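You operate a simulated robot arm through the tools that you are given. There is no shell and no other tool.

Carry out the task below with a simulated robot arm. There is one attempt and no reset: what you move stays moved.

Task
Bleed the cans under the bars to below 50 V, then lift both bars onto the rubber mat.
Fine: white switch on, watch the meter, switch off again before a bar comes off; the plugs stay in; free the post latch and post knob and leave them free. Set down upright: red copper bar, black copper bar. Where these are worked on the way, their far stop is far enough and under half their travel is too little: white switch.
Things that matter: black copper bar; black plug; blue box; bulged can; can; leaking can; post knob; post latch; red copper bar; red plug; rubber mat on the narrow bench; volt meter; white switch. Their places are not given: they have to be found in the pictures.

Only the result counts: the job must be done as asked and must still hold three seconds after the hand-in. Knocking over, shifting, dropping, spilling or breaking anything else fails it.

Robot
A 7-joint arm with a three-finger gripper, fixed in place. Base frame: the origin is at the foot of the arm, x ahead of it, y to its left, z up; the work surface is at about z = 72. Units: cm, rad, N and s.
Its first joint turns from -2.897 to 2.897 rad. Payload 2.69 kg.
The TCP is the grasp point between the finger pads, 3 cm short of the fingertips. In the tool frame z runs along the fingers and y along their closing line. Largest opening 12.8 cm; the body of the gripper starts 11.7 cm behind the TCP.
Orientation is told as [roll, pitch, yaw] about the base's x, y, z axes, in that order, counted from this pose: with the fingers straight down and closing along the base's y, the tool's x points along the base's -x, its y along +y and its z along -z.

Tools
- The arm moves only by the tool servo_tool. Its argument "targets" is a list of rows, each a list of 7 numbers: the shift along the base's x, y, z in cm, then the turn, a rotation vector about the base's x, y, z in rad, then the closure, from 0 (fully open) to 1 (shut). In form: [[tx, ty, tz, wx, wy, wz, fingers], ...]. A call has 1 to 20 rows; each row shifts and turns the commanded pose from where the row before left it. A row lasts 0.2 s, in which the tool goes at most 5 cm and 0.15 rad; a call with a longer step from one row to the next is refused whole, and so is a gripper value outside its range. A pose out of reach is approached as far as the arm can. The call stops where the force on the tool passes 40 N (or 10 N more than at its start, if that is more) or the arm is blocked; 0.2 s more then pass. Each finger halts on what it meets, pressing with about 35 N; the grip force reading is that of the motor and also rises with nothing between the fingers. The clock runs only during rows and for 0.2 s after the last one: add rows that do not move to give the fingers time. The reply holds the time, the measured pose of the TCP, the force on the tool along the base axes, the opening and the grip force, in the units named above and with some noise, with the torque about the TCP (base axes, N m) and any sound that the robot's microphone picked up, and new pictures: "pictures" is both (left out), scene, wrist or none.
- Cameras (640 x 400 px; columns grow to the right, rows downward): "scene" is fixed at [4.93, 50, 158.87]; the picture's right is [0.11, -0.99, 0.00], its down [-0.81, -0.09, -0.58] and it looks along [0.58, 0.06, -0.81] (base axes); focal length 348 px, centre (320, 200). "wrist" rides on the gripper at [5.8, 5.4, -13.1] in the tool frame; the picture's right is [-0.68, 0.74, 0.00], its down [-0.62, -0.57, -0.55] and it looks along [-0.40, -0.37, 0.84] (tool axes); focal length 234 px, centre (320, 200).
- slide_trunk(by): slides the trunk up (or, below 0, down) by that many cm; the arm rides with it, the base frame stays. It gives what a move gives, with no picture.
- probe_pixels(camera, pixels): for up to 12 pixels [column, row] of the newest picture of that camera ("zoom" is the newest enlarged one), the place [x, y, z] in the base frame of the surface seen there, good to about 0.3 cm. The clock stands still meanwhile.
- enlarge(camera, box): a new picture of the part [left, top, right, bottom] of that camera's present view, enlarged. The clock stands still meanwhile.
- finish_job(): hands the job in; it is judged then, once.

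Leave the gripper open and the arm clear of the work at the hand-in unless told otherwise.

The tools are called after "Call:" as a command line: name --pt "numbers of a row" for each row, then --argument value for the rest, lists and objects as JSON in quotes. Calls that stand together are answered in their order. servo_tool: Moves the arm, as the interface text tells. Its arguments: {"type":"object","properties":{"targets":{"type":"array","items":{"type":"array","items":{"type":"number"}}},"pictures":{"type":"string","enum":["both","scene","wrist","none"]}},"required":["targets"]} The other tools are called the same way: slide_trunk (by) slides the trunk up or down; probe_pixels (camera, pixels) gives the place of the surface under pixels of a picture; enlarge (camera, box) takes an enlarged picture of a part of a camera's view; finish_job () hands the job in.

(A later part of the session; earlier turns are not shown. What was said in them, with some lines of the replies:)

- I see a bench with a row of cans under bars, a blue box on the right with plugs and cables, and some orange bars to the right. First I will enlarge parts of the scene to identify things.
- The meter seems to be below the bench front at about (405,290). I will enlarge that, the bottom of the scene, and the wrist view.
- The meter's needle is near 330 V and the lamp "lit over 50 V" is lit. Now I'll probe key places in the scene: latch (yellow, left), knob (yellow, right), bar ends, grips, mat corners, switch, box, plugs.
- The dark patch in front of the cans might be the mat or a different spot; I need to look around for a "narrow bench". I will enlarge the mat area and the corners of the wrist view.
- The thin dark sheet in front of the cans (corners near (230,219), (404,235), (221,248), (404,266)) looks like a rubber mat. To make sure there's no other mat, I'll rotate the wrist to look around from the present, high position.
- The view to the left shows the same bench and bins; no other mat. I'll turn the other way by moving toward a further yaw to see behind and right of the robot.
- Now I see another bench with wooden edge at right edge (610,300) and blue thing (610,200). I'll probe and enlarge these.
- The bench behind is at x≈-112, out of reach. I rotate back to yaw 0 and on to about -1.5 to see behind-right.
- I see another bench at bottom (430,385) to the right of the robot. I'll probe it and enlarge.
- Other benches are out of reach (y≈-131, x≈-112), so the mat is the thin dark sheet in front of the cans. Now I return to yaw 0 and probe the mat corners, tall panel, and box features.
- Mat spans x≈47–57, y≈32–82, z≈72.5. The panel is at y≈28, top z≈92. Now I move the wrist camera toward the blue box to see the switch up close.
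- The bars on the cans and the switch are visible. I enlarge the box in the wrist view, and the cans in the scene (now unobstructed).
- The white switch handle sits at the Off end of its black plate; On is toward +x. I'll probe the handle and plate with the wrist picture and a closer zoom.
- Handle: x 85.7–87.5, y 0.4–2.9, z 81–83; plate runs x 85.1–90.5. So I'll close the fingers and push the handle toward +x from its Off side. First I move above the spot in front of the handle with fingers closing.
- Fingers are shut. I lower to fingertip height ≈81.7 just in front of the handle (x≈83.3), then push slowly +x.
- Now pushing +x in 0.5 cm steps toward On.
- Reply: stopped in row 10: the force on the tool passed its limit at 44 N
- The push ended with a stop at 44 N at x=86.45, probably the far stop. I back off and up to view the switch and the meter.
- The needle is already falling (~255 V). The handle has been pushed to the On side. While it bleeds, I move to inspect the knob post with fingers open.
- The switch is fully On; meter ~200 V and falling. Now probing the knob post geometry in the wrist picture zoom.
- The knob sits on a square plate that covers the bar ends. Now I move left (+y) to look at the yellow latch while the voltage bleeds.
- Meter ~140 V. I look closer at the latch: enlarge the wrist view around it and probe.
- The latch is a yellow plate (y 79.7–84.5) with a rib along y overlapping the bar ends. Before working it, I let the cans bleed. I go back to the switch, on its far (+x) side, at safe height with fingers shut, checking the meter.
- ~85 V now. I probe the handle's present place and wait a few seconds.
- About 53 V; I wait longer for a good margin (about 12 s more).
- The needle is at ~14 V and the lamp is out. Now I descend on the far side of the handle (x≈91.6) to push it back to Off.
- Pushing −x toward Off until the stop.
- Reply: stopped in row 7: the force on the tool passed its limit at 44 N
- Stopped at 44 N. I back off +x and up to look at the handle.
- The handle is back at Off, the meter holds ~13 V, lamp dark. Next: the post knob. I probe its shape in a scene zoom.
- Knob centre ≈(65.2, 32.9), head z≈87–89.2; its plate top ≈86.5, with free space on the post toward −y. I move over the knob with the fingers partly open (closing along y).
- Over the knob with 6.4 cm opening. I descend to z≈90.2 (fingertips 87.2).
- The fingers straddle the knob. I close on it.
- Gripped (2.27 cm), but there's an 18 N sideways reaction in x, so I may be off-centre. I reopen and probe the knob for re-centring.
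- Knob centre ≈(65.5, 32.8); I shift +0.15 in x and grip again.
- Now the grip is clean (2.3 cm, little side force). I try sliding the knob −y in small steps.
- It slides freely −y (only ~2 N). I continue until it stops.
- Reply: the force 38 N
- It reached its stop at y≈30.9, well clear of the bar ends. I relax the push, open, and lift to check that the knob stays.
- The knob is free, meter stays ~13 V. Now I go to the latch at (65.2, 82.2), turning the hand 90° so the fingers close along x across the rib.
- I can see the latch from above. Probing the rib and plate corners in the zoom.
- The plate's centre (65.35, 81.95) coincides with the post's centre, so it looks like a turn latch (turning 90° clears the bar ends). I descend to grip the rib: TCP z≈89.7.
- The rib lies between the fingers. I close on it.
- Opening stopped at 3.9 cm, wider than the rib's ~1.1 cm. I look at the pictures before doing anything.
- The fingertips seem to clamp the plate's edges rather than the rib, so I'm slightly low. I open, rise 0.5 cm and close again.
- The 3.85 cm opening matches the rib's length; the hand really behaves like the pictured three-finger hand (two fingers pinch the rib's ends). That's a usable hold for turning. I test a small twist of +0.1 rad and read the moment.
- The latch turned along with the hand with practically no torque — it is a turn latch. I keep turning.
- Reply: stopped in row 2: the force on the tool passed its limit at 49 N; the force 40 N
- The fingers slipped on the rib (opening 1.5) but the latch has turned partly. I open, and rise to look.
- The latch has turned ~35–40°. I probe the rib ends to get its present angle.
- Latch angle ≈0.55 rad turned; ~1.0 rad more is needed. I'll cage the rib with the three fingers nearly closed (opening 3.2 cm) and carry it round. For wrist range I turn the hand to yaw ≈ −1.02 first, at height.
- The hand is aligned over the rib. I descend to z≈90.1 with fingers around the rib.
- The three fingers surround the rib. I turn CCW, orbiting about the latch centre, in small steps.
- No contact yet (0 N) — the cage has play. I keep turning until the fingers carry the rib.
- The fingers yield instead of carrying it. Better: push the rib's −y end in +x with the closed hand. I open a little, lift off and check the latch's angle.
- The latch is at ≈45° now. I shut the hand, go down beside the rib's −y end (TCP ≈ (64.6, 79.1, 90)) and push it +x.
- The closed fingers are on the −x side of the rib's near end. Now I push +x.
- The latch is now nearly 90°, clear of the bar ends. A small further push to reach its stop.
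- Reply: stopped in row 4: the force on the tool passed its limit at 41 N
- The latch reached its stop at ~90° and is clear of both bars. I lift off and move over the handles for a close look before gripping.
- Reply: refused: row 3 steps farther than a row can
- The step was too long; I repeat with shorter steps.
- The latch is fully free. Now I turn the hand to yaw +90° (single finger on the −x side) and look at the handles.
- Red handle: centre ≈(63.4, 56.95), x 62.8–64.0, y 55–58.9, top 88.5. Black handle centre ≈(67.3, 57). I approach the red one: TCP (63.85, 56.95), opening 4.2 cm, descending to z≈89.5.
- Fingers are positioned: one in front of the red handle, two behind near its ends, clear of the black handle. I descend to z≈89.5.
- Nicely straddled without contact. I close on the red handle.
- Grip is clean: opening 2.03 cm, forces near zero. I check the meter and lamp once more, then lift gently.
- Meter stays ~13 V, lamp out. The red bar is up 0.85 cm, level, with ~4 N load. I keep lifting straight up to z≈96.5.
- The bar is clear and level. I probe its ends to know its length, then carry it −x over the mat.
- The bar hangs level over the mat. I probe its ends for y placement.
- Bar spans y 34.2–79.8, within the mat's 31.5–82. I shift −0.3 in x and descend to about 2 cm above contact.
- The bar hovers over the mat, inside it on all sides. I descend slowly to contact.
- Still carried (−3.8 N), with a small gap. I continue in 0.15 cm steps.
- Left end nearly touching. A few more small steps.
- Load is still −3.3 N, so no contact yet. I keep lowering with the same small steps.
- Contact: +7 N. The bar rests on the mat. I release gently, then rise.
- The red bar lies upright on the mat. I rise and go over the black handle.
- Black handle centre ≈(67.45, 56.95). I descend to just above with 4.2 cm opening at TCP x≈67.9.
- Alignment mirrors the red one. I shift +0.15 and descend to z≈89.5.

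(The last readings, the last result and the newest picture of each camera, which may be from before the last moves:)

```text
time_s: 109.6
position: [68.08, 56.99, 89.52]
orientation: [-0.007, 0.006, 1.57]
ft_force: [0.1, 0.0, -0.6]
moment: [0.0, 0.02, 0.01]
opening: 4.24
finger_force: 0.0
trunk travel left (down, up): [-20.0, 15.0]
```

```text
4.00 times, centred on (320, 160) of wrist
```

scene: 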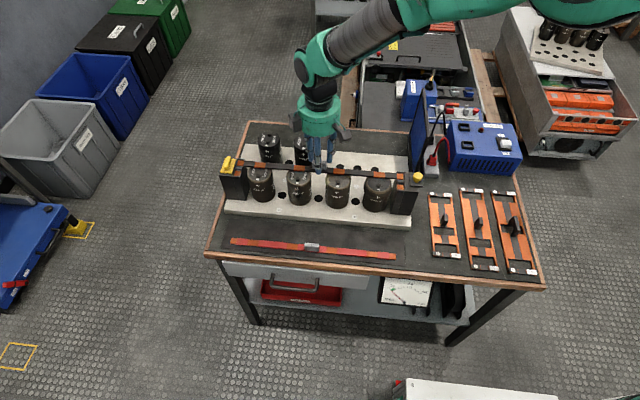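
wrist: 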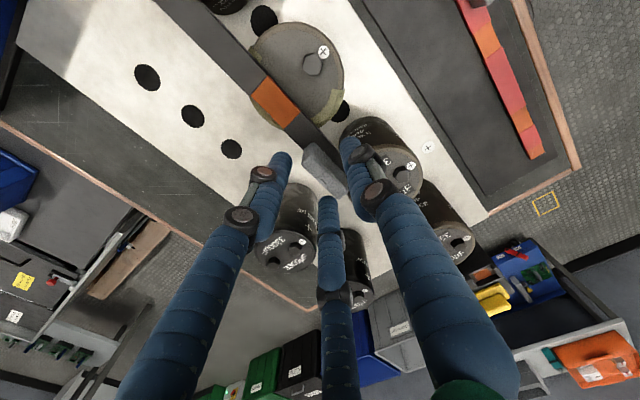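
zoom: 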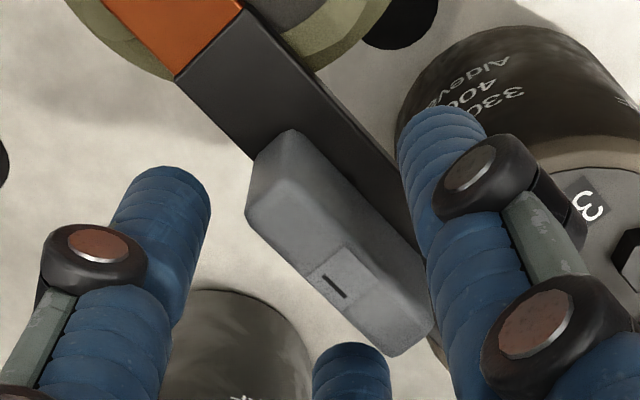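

Same picture as with the red bar. I close on the black handle.

Call:
servo_tool --pt "0 0 0 0 0 0 0.75" --pt "0 0 0 0 0 0 0.82" --pt "0 0 0 0 0 0 0.9" --pt "0 0 0 0 0 0 1" --pt "0 0 0 0 0 0 1" --pictures "scene"

Call:
enlarge --camera "scene" --box '[280, 130, 360, 190]'

```text
time_s: 110.8
position: [68.04, 57.04, 89.62]
orientation: [-0.005, 0.007, 1.571]
ft_force: [-1.2, 0.7, 0.4]
moment: [-0.09, 0.06, 0.0]
opening: 2.01
finger_force: 34.7
trunk travel left (down, up): [-20.0, 15.0]
```

scene: 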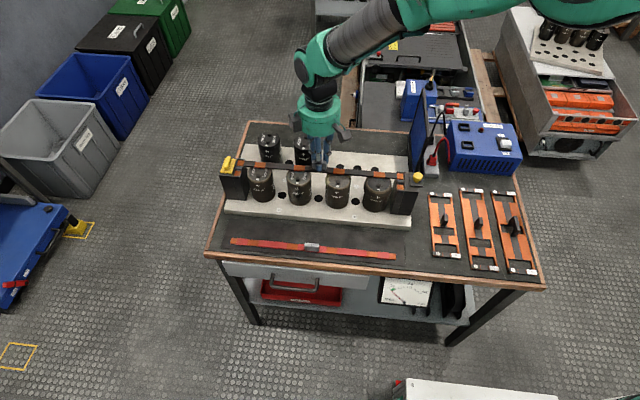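

```text
6.67 times, centred on (320, 160) of scene
```

zoom: 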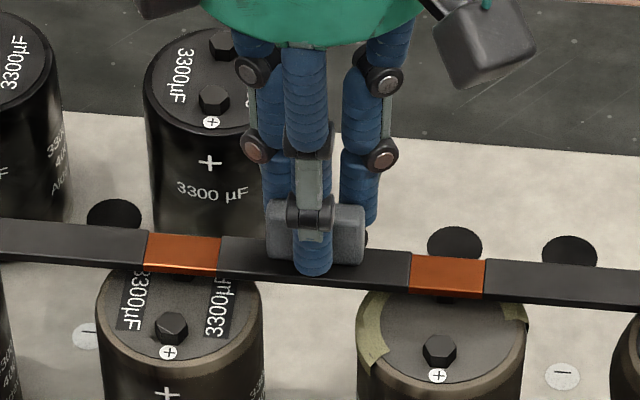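

The grip is clean again (2.01 cm, ~0 N). I lift straight up, slowly at first, to z≈96.5.

Call:
servo_tool --pt "0 0 0.2 0 0 0 1" --pt "0 0 0.3 0 0 0 1" --pt "0 0 0.3 0 0 0 1" --pt "0 0 0.6 0 0 0 1" --pt "0 0 0.8 0 0 0 1" --pt "0 0 1 0 0 0 1" --pt "0 0 1 0 0 0 1" --pt "0 0 1 0 0 0 1" --pt "0 0 1 0 0 0 1" --pt "0 0 0.7 0 0 0 1" --pt "0 0 0 0 0 0 1" --pictures "both"

Call:
enlarge --camera "scene" --box '[210, 110, 430, 230]'

```text
time_s: 113.2
position: [68.09, 57.0, 96.4]
orientation: [-0.005, 0.007, 1.571]
ft_force: [0.3, 1.1, -3.0]
moment: [0.0, -0.03, -0.03]
opening: 2.0
finger_force: 35.7
trunk travel left (down, up): [-20.0, 15.0]
```

scene: 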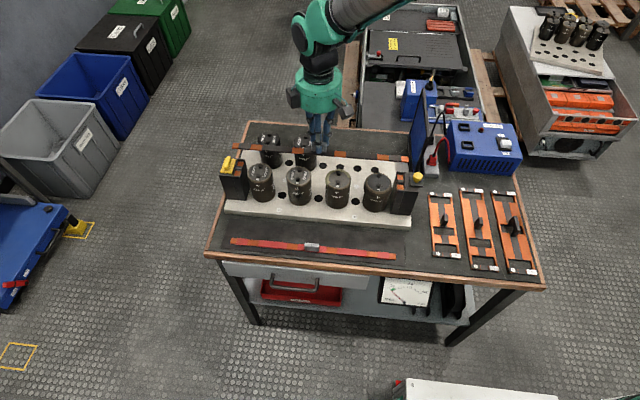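
wrist: 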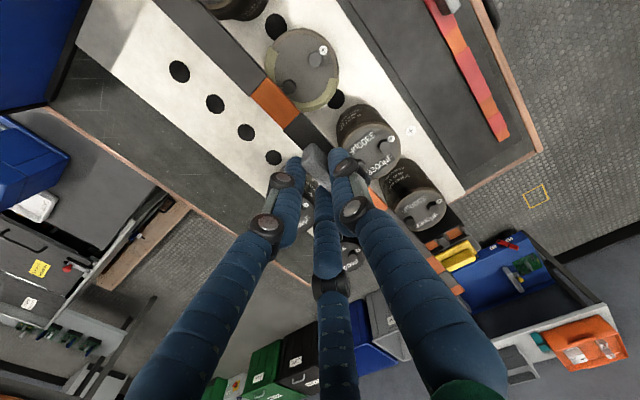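

```text
2.91 times, centred on (320, 170) of scene
```

zoom: 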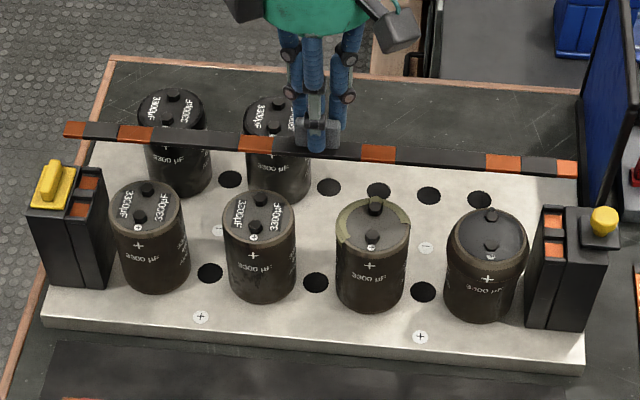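

The black bar is clear. I carry it −x to x≈54.7 over the mat and probe the red bar's place.

Call:
servo_tool --pt "-1.5 0 0 0 0 0 1" --pt "-2.5 0 0 0 0 0 1" --pt "-2.5 0 0 0 0 0 1" --pt "-2.5 0 0 0 0 0 1" --pt "-2.5 0 0 0 0 0 1" --pt "-1.4 0 0 0 0 0 1" --pt "-0.5 0 0 0 0 0 1" --pt "0 0 0 0 0 0 1" --pictures "both"

Call:
probe_pixels --camera "scene" --pixels '[[232, 240], [234, 243], [394, 254], [393, 257], [312, 245], [312, 249], [228, 222], [403, 237], [221, 248], [404, 265]]'

Call:
enlarge --camera "scene" --box '[200, 160, 440, 290]'

```text
time_s: 115.0
position: [54.64, 56.95, 96.47]
orientation: [-0.006, 0.007, 1.572]
ft_force: [0.4, -0.4, -3.4]
moment: [0.01, -0.05, 0.01]
opening: 2.02
finger_force: 35.1
trunk travel left (down, up): [-20.0, 15.0]
```

scene: 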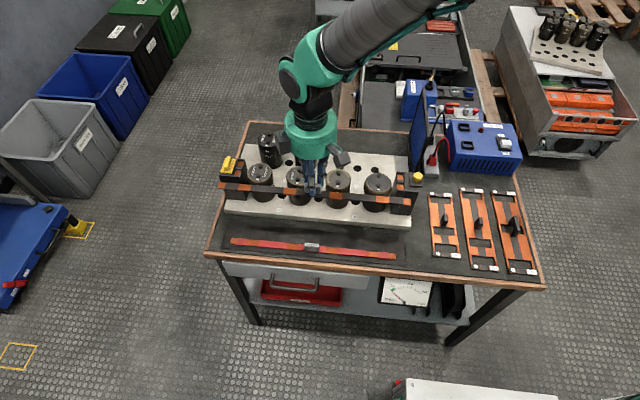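
wrist: 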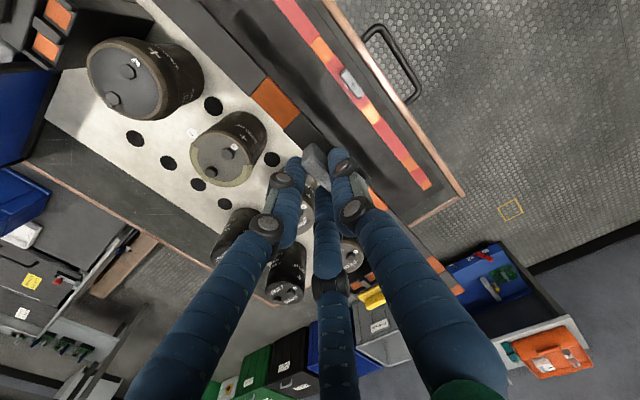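

```text
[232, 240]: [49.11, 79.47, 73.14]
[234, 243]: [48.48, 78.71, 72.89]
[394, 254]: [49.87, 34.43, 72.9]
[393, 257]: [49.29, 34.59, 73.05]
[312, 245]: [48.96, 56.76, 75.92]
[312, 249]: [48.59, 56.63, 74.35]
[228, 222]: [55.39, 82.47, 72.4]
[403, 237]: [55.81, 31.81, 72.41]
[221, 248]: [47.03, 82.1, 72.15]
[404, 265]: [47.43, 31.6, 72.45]
```

```text
2.67 times, centred on (320, 225) of scene
```

zoom: 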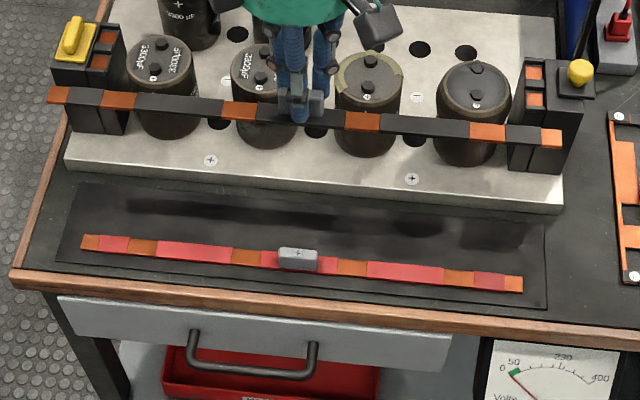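

Red bar rests at x≈49.2, fully on the mat. I probe the base plate's front edge for finger clearance before lowering the black bar.

Call:
probe_pixels --camera "scene" --pixels '[[300, 215], [300, 218], [300, 221], [300, 224], [340, 216], [340, 220], [340, 223], [340, 227], [310, 228], [310, 231]]'

```text
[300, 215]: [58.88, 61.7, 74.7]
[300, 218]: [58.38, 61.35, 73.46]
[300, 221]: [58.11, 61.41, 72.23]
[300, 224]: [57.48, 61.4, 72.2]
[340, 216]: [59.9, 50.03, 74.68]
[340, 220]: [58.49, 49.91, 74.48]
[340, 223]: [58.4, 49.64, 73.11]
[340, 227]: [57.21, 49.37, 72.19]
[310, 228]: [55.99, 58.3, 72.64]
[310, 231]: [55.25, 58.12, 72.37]
```

Base plate front is at x≈58.4, mat far edge ≈56.3; clearances fine. I descend with a −0.2 shift in x.

Call:
servo_tool --pt "-0.1 0 -2 0 0 0 1" --pt "-0.1 0 -3 0 0 0 1" --pt "0 0 -3 0 0 0 1" --pt "0 0 -3 0 0 0 1" --pt "0 0 -3 0 0 0 1" --pt "0 0 -2 0 0 0 1" --pt "0 0 -1.5 0 0 0 1" --pt "0 0 -0.7 0 0 0 1" --pt "0 0 0 0 0 0 1" --pictures "both"

Call:
enlarge --camera "scene" --box '[200, 170, 440, 300]'

```text
time_s: 117.0
position: [54.55, 57.01, 78.23]
orientation: [-0.008, 0.006, 1.572]
ft_force: [-0.6, -0.1, -4.3]
moment: [0.02, -0.03, 0.02]
opening: 2.02
finger_force: 35.0
trunk travel left (down, up): [-20.0, 15.0]
```

scene: 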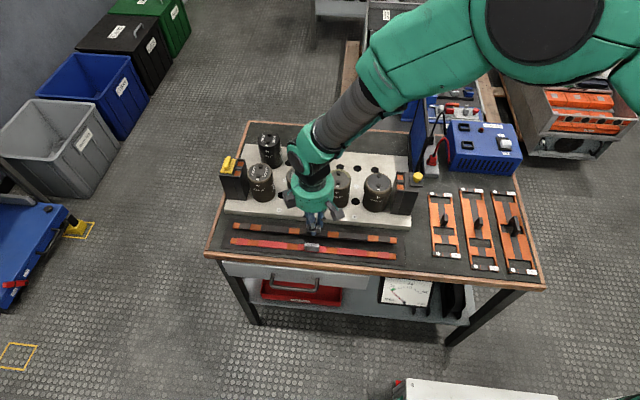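
wrist: 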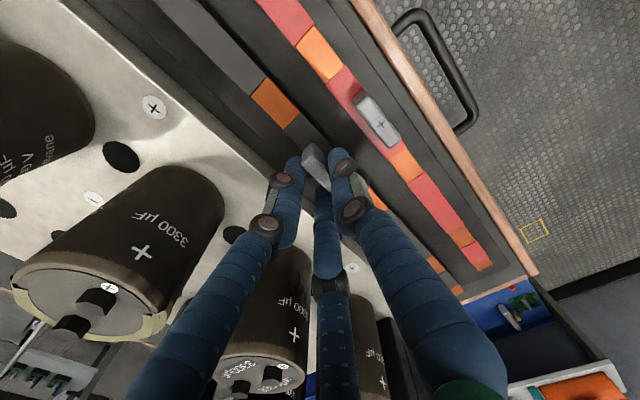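

```text
2.67 times, centred on (320, 235) of scene
```

zoom: 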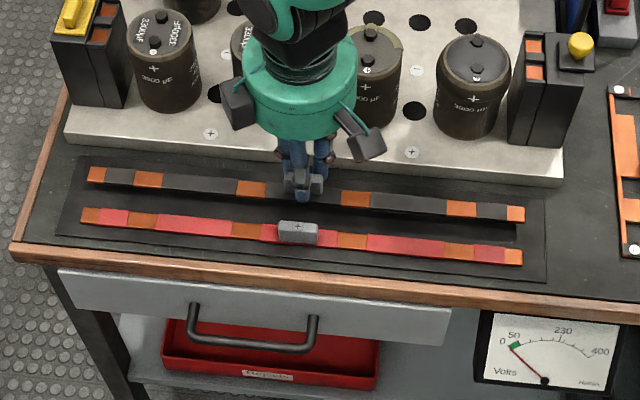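

Black bar is over the mat, well apart from the red one. I lower slowly.

Call:
servo_tool --pt "0 0 -0.3 0 0 0 1" --pt "0 0 -0.3 0 0 0 1" --pt "0 0 -0.3 0 0 0 1" --pt "0 0 -0.2 0 0 0 1" --pt "0 0 -0.1 0 0 0 1" --pt "0 0 0 0 0 0 1" --pictures "scene"

Call:
enlarge --camera "scene" --box '[200, 200, 440, 300]'

```text
time_s: 118.4
position: [54.45, 56.96, 77.12]
orientation: [-0.007, 0.006, 1.57]
ft_force: [-0.6, 0.0, -3.2]
moment: [0.02, -0.04, 0.02]
opening: 2.01
finger_force: 34.9
trunk travel left (down, up): [-20.0, 15.0]
```

scene: 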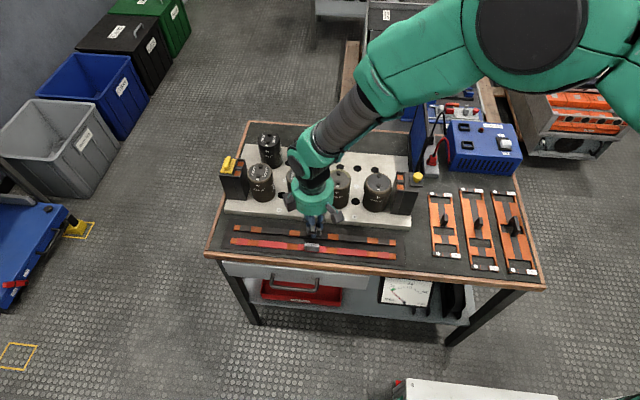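

```text
2.67 times, centred on (320, 250) of scene
```

zoom: 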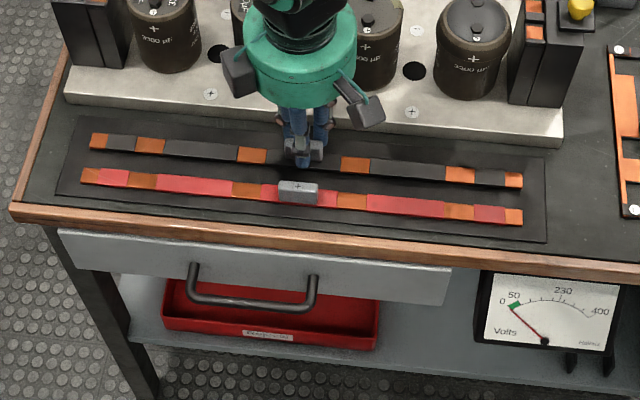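

Still carried (−3.2 N). Continuing with 0.1 cm steps.

Call:
servo_tool --pt "0 0 -0.1 0 0 0 1" --pt "0 0 -0.1 0 0 0 1" --pt "0 0 -0.1 0 0 0 1" --pt "0 0 0 0 0 0 1" --pictures "none"

```text
time_s: 119.4
position: [54.47, 57.01, 76.7]
orientation: [-0.007, 0.007, 1.571]
ft_force: [0.0, 0.9, -3.2]
moment: [-0.04, -0.04, -0.03]
opening: 2.0
finger_force: 35.0
trunk travel left (down, up): [-20.0, 15.0]
```

Call:
servo_tool --pt "0 0 -0.1 0 0 0 1" --pt "0 0 0 0 0 0 1" --pictures "none"

```text
time_s: 120.0
position: [54.57, 57.05, 76.61]
orientation: [-0.005, 0.004, 1.571]
ft_force: [-0.9, -1.1, 3.8]
moment: [-0.58, 0.18, -0.02]
opening: 2.03
finger_force: 35.1
trunk travel left (down, up): [-20.0, 15.0]
```

Contact: +3.8 N at z=76.6. I release gently and rise.

Call:
servo_tool --pt "0 0 0 0 0 0 0.83" --pt "0 0 0 0 0 0 0.8" --pt "0 0 0 0 0 0 0.72" --pt "0 0 0 0 0 0 0.68" --pt "0 0 1 0 0 0 0.68" --pt "0 0 2 0 0 0 0.68" --pt "0 0 3 0 0 0 0.68" --pt "0 0 4 0 0 0 0.5" --pt "0 0 4 0 0 0 0.3" --pt "0 0 4 0 0 0 0" --pictures "both"

Call:
enlarge --camera "scene" --box '[200, 190, 440, 300]'

```text
time_s: 122.2
position: [54.52, 56.96, 94.53]
orientation: [-0.006, 0.006, 1.572]
ft_force: [0.2, 0.0, 0.7]
moment: [0.04, -0.01, -0.01]
opening: 12.81
finger_force: 0.0
trunk travel left (down, up): [-20.0, 15.0]
```

scene: 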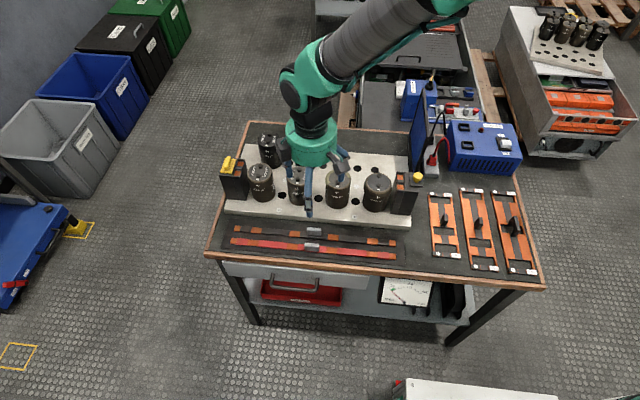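
wrist: 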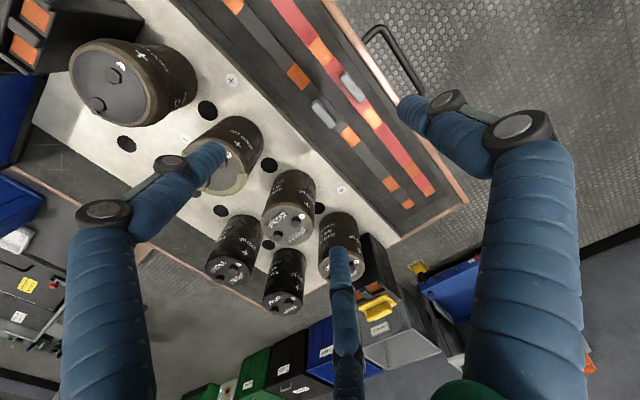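

```text
2.67 times, centred on (320, 245) of scene
```

zoom: 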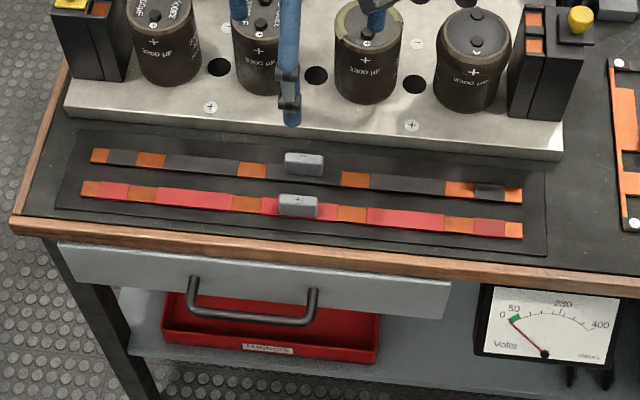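

Both bars lie upright on the mat. I move the arm clear (up and back) and check everything.

Call:
servo_tool --pt "0 0 4 0 0 0 0" --pt "0 0 4 0 0 0 0" --pt "-1 -1 4 0 0 0 0" --pt "-1 -3 4 0 0 0 0" --pt "-1 -4 2.5 0 0 0 0" --pt "-1 -4 2.5 0 0 0 0" --pt "-1 -4 2.5 0 0 0 0" --pt "-1 -4 2.5 0 0 0 0" --pt "-1 -4 0 0 0 0 0" --pt "-1 -4 0 0 0 0 0" --pt "0 0 0 0 0 0 0" --pictures "both"

Call:
enlarge --camera "scene" --box '[200, 110, 440, 280]'

Call:
enlarge --camera "scene" --box '[390, 90, 550, 180]'

Call:
enlarge --camera "scene" --box '[370, 270, 450, 320]'

Call:
enlarge --camera "scene" --box '[210, 205, 420, 285]'

```text
refused: row 4 steps farther than a row can; nothing moved
```

```text
2.35 times, centred on (320, 195) of scene
```

zoom: 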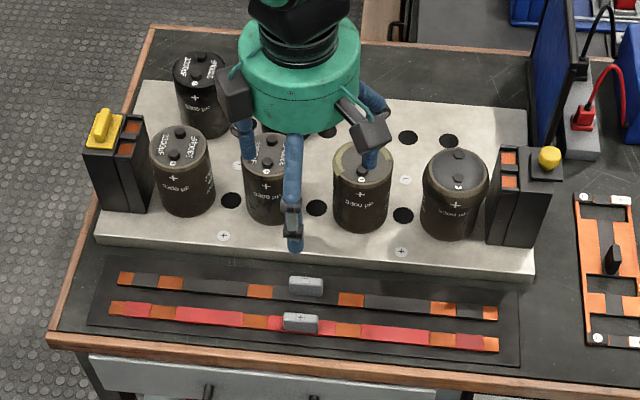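

```text
4.00 times, centred on (470, 135) of scene
```

zoom: 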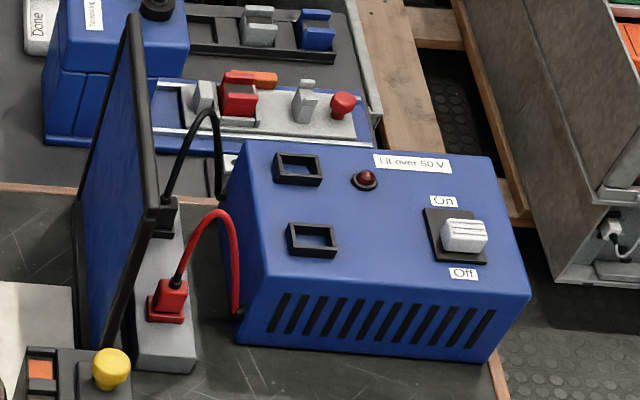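

```text
8.00 times, centred on (410, 295) of scene
```

zoom: 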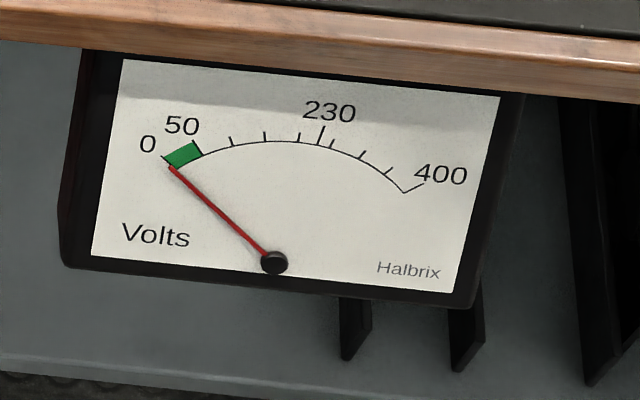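

```text
3.05 times, centred on (315, 245) of scene
```

zoom: 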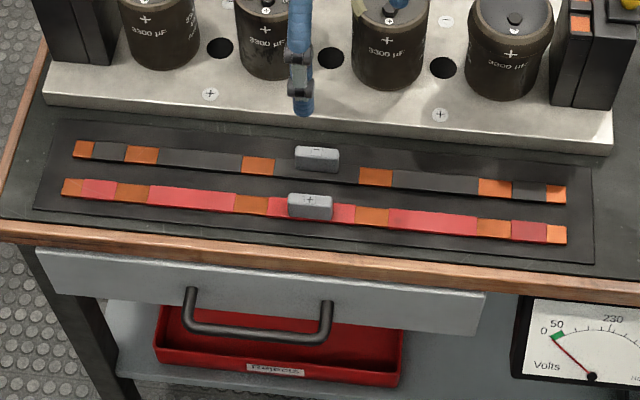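

The move was refused for step length (nothing moved). I repeat with shorter steps.

Call:
servo_tool --pt "0 0 4 0 0 0 0" --pt "0 0 4 0 0 0 0" --pt "-1 -1 4 0 0 0 0" --pt "-1 -2 4 0 0 0 0" --pt "-1 -3.5 2.5 0 0 0 0" --pt "-1 -3.5 2.5 0 0 0 0" --pt "-1 -3.5 2.5 0 0 0 0" --pt "-1 -4 1.5 0 0 0 0" --pt "-1 -4 0 0 0 0 0" --pt "-1 -4 0 0 0 0 0" --pt "0 0 0 0 0 0 0" --pictures "both"

Call:
enlarge --camera "scene" --box '[200, 120, 440, 270]'

Call:
enlarge --camera "scene" --box '[370, 270, 450, 320]'

Call:
probe_pixels --camera "scene" --pixels '[[235, 228], [394, 242], [236, 230], [393, 244], [314, 231], [312, 245], [232, 241], [394, 256], [505, 144], [228, 165], [417, 178]]'

```text
time_s: 124.6
position: [46.46, 31.42, 119.81]
orientation: [-0.007, 0.005, 1.571]
ft_force: [-0.4, -0.7, 0.7]
moment: [0.02, -0.04, 0.02]
opening: 12.82
finger_force: 0.1
trunk travel left (down, up): [-20.0, 15.0]
```

scene: 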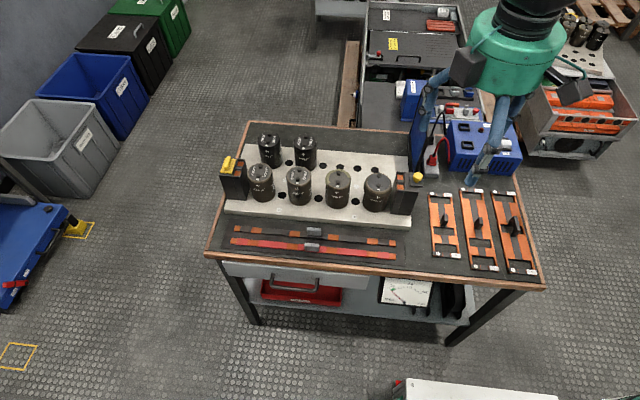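
wrist: 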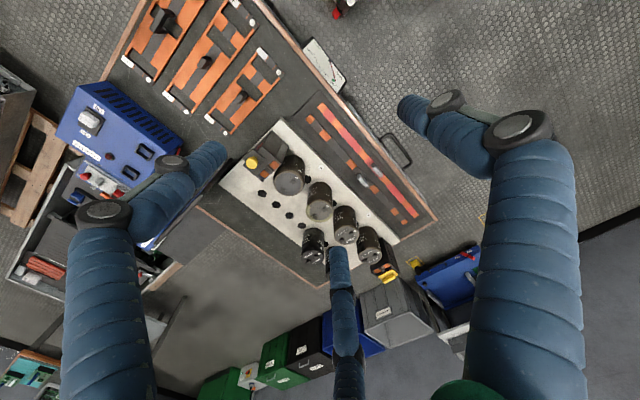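

```text
2.67 times, centred on (320, 195) of scene
```

zoom: 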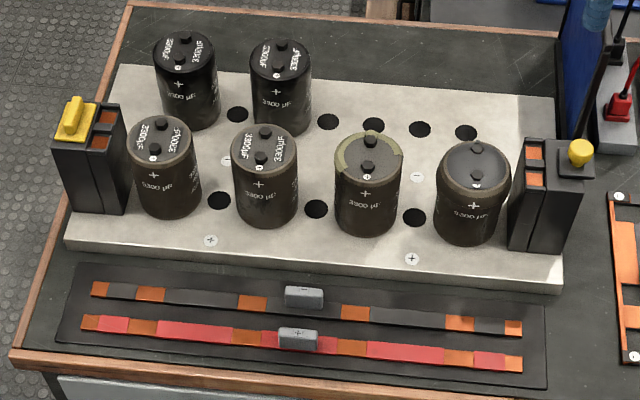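

```text
8.00 times, centred on (410, 295) of scene
```

zoom: 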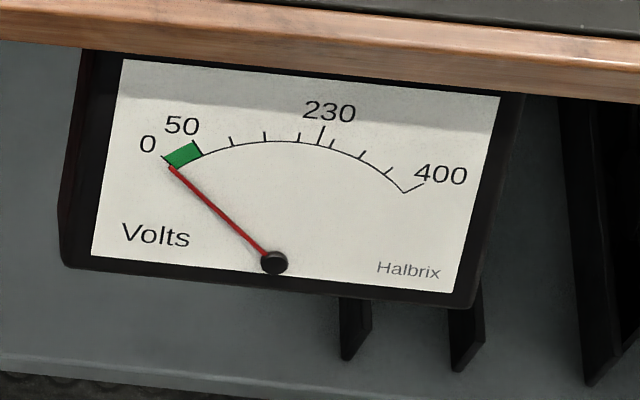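

```text
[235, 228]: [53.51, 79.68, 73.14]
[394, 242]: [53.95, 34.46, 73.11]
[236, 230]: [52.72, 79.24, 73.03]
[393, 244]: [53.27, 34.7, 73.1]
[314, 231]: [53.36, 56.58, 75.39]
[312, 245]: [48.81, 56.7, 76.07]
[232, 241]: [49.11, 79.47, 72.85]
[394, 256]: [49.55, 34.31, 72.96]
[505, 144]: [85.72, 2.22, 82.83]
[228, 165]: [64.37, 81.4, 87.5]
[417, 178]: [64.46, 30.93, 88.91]
```

Everything is as asked. Both bars lie flat and upright on the mat with their handles up. The latch is turned about 90° and the knob is drawn back, both clear of the bar ends. The switch is at Off, both plugs are in, and the meter is deep in the green. The cans and the rest are undisturbed, the arm is clear and the gripper is open. I hand in the job.

Call:
finish_job

```text
The job is handed in.
```

I bled the cans to about 10–15 V and set both copper bars upright on the rubber mat. The job has been handed in, and I haven't seen a verdict on it.

- **Bleeding:** I pushed the white switch to On and watched the meter fall from about 330 V. At roughly 14 V I pushed it fully back to Off, before touching a bar. The meter stayed in the green after that, and the lamp is out.
- **Post knob and latch:** the knob is drawn back to its stop and the latch is turned about 90° to its stop. Both are clear of the bar ends and left that way. The latch slipped out of the grip on the first try, so I pushed it the rest of the way with the closed fingers.
- **Bars:** red and black lie flat on the mat with their handles up, about 4 cm apart and fully inside its edges.
- **Rest of the bench:** both plugs are still in, and nothing else looks moved in the last pictures. The arm is raised clear with the gripper open.
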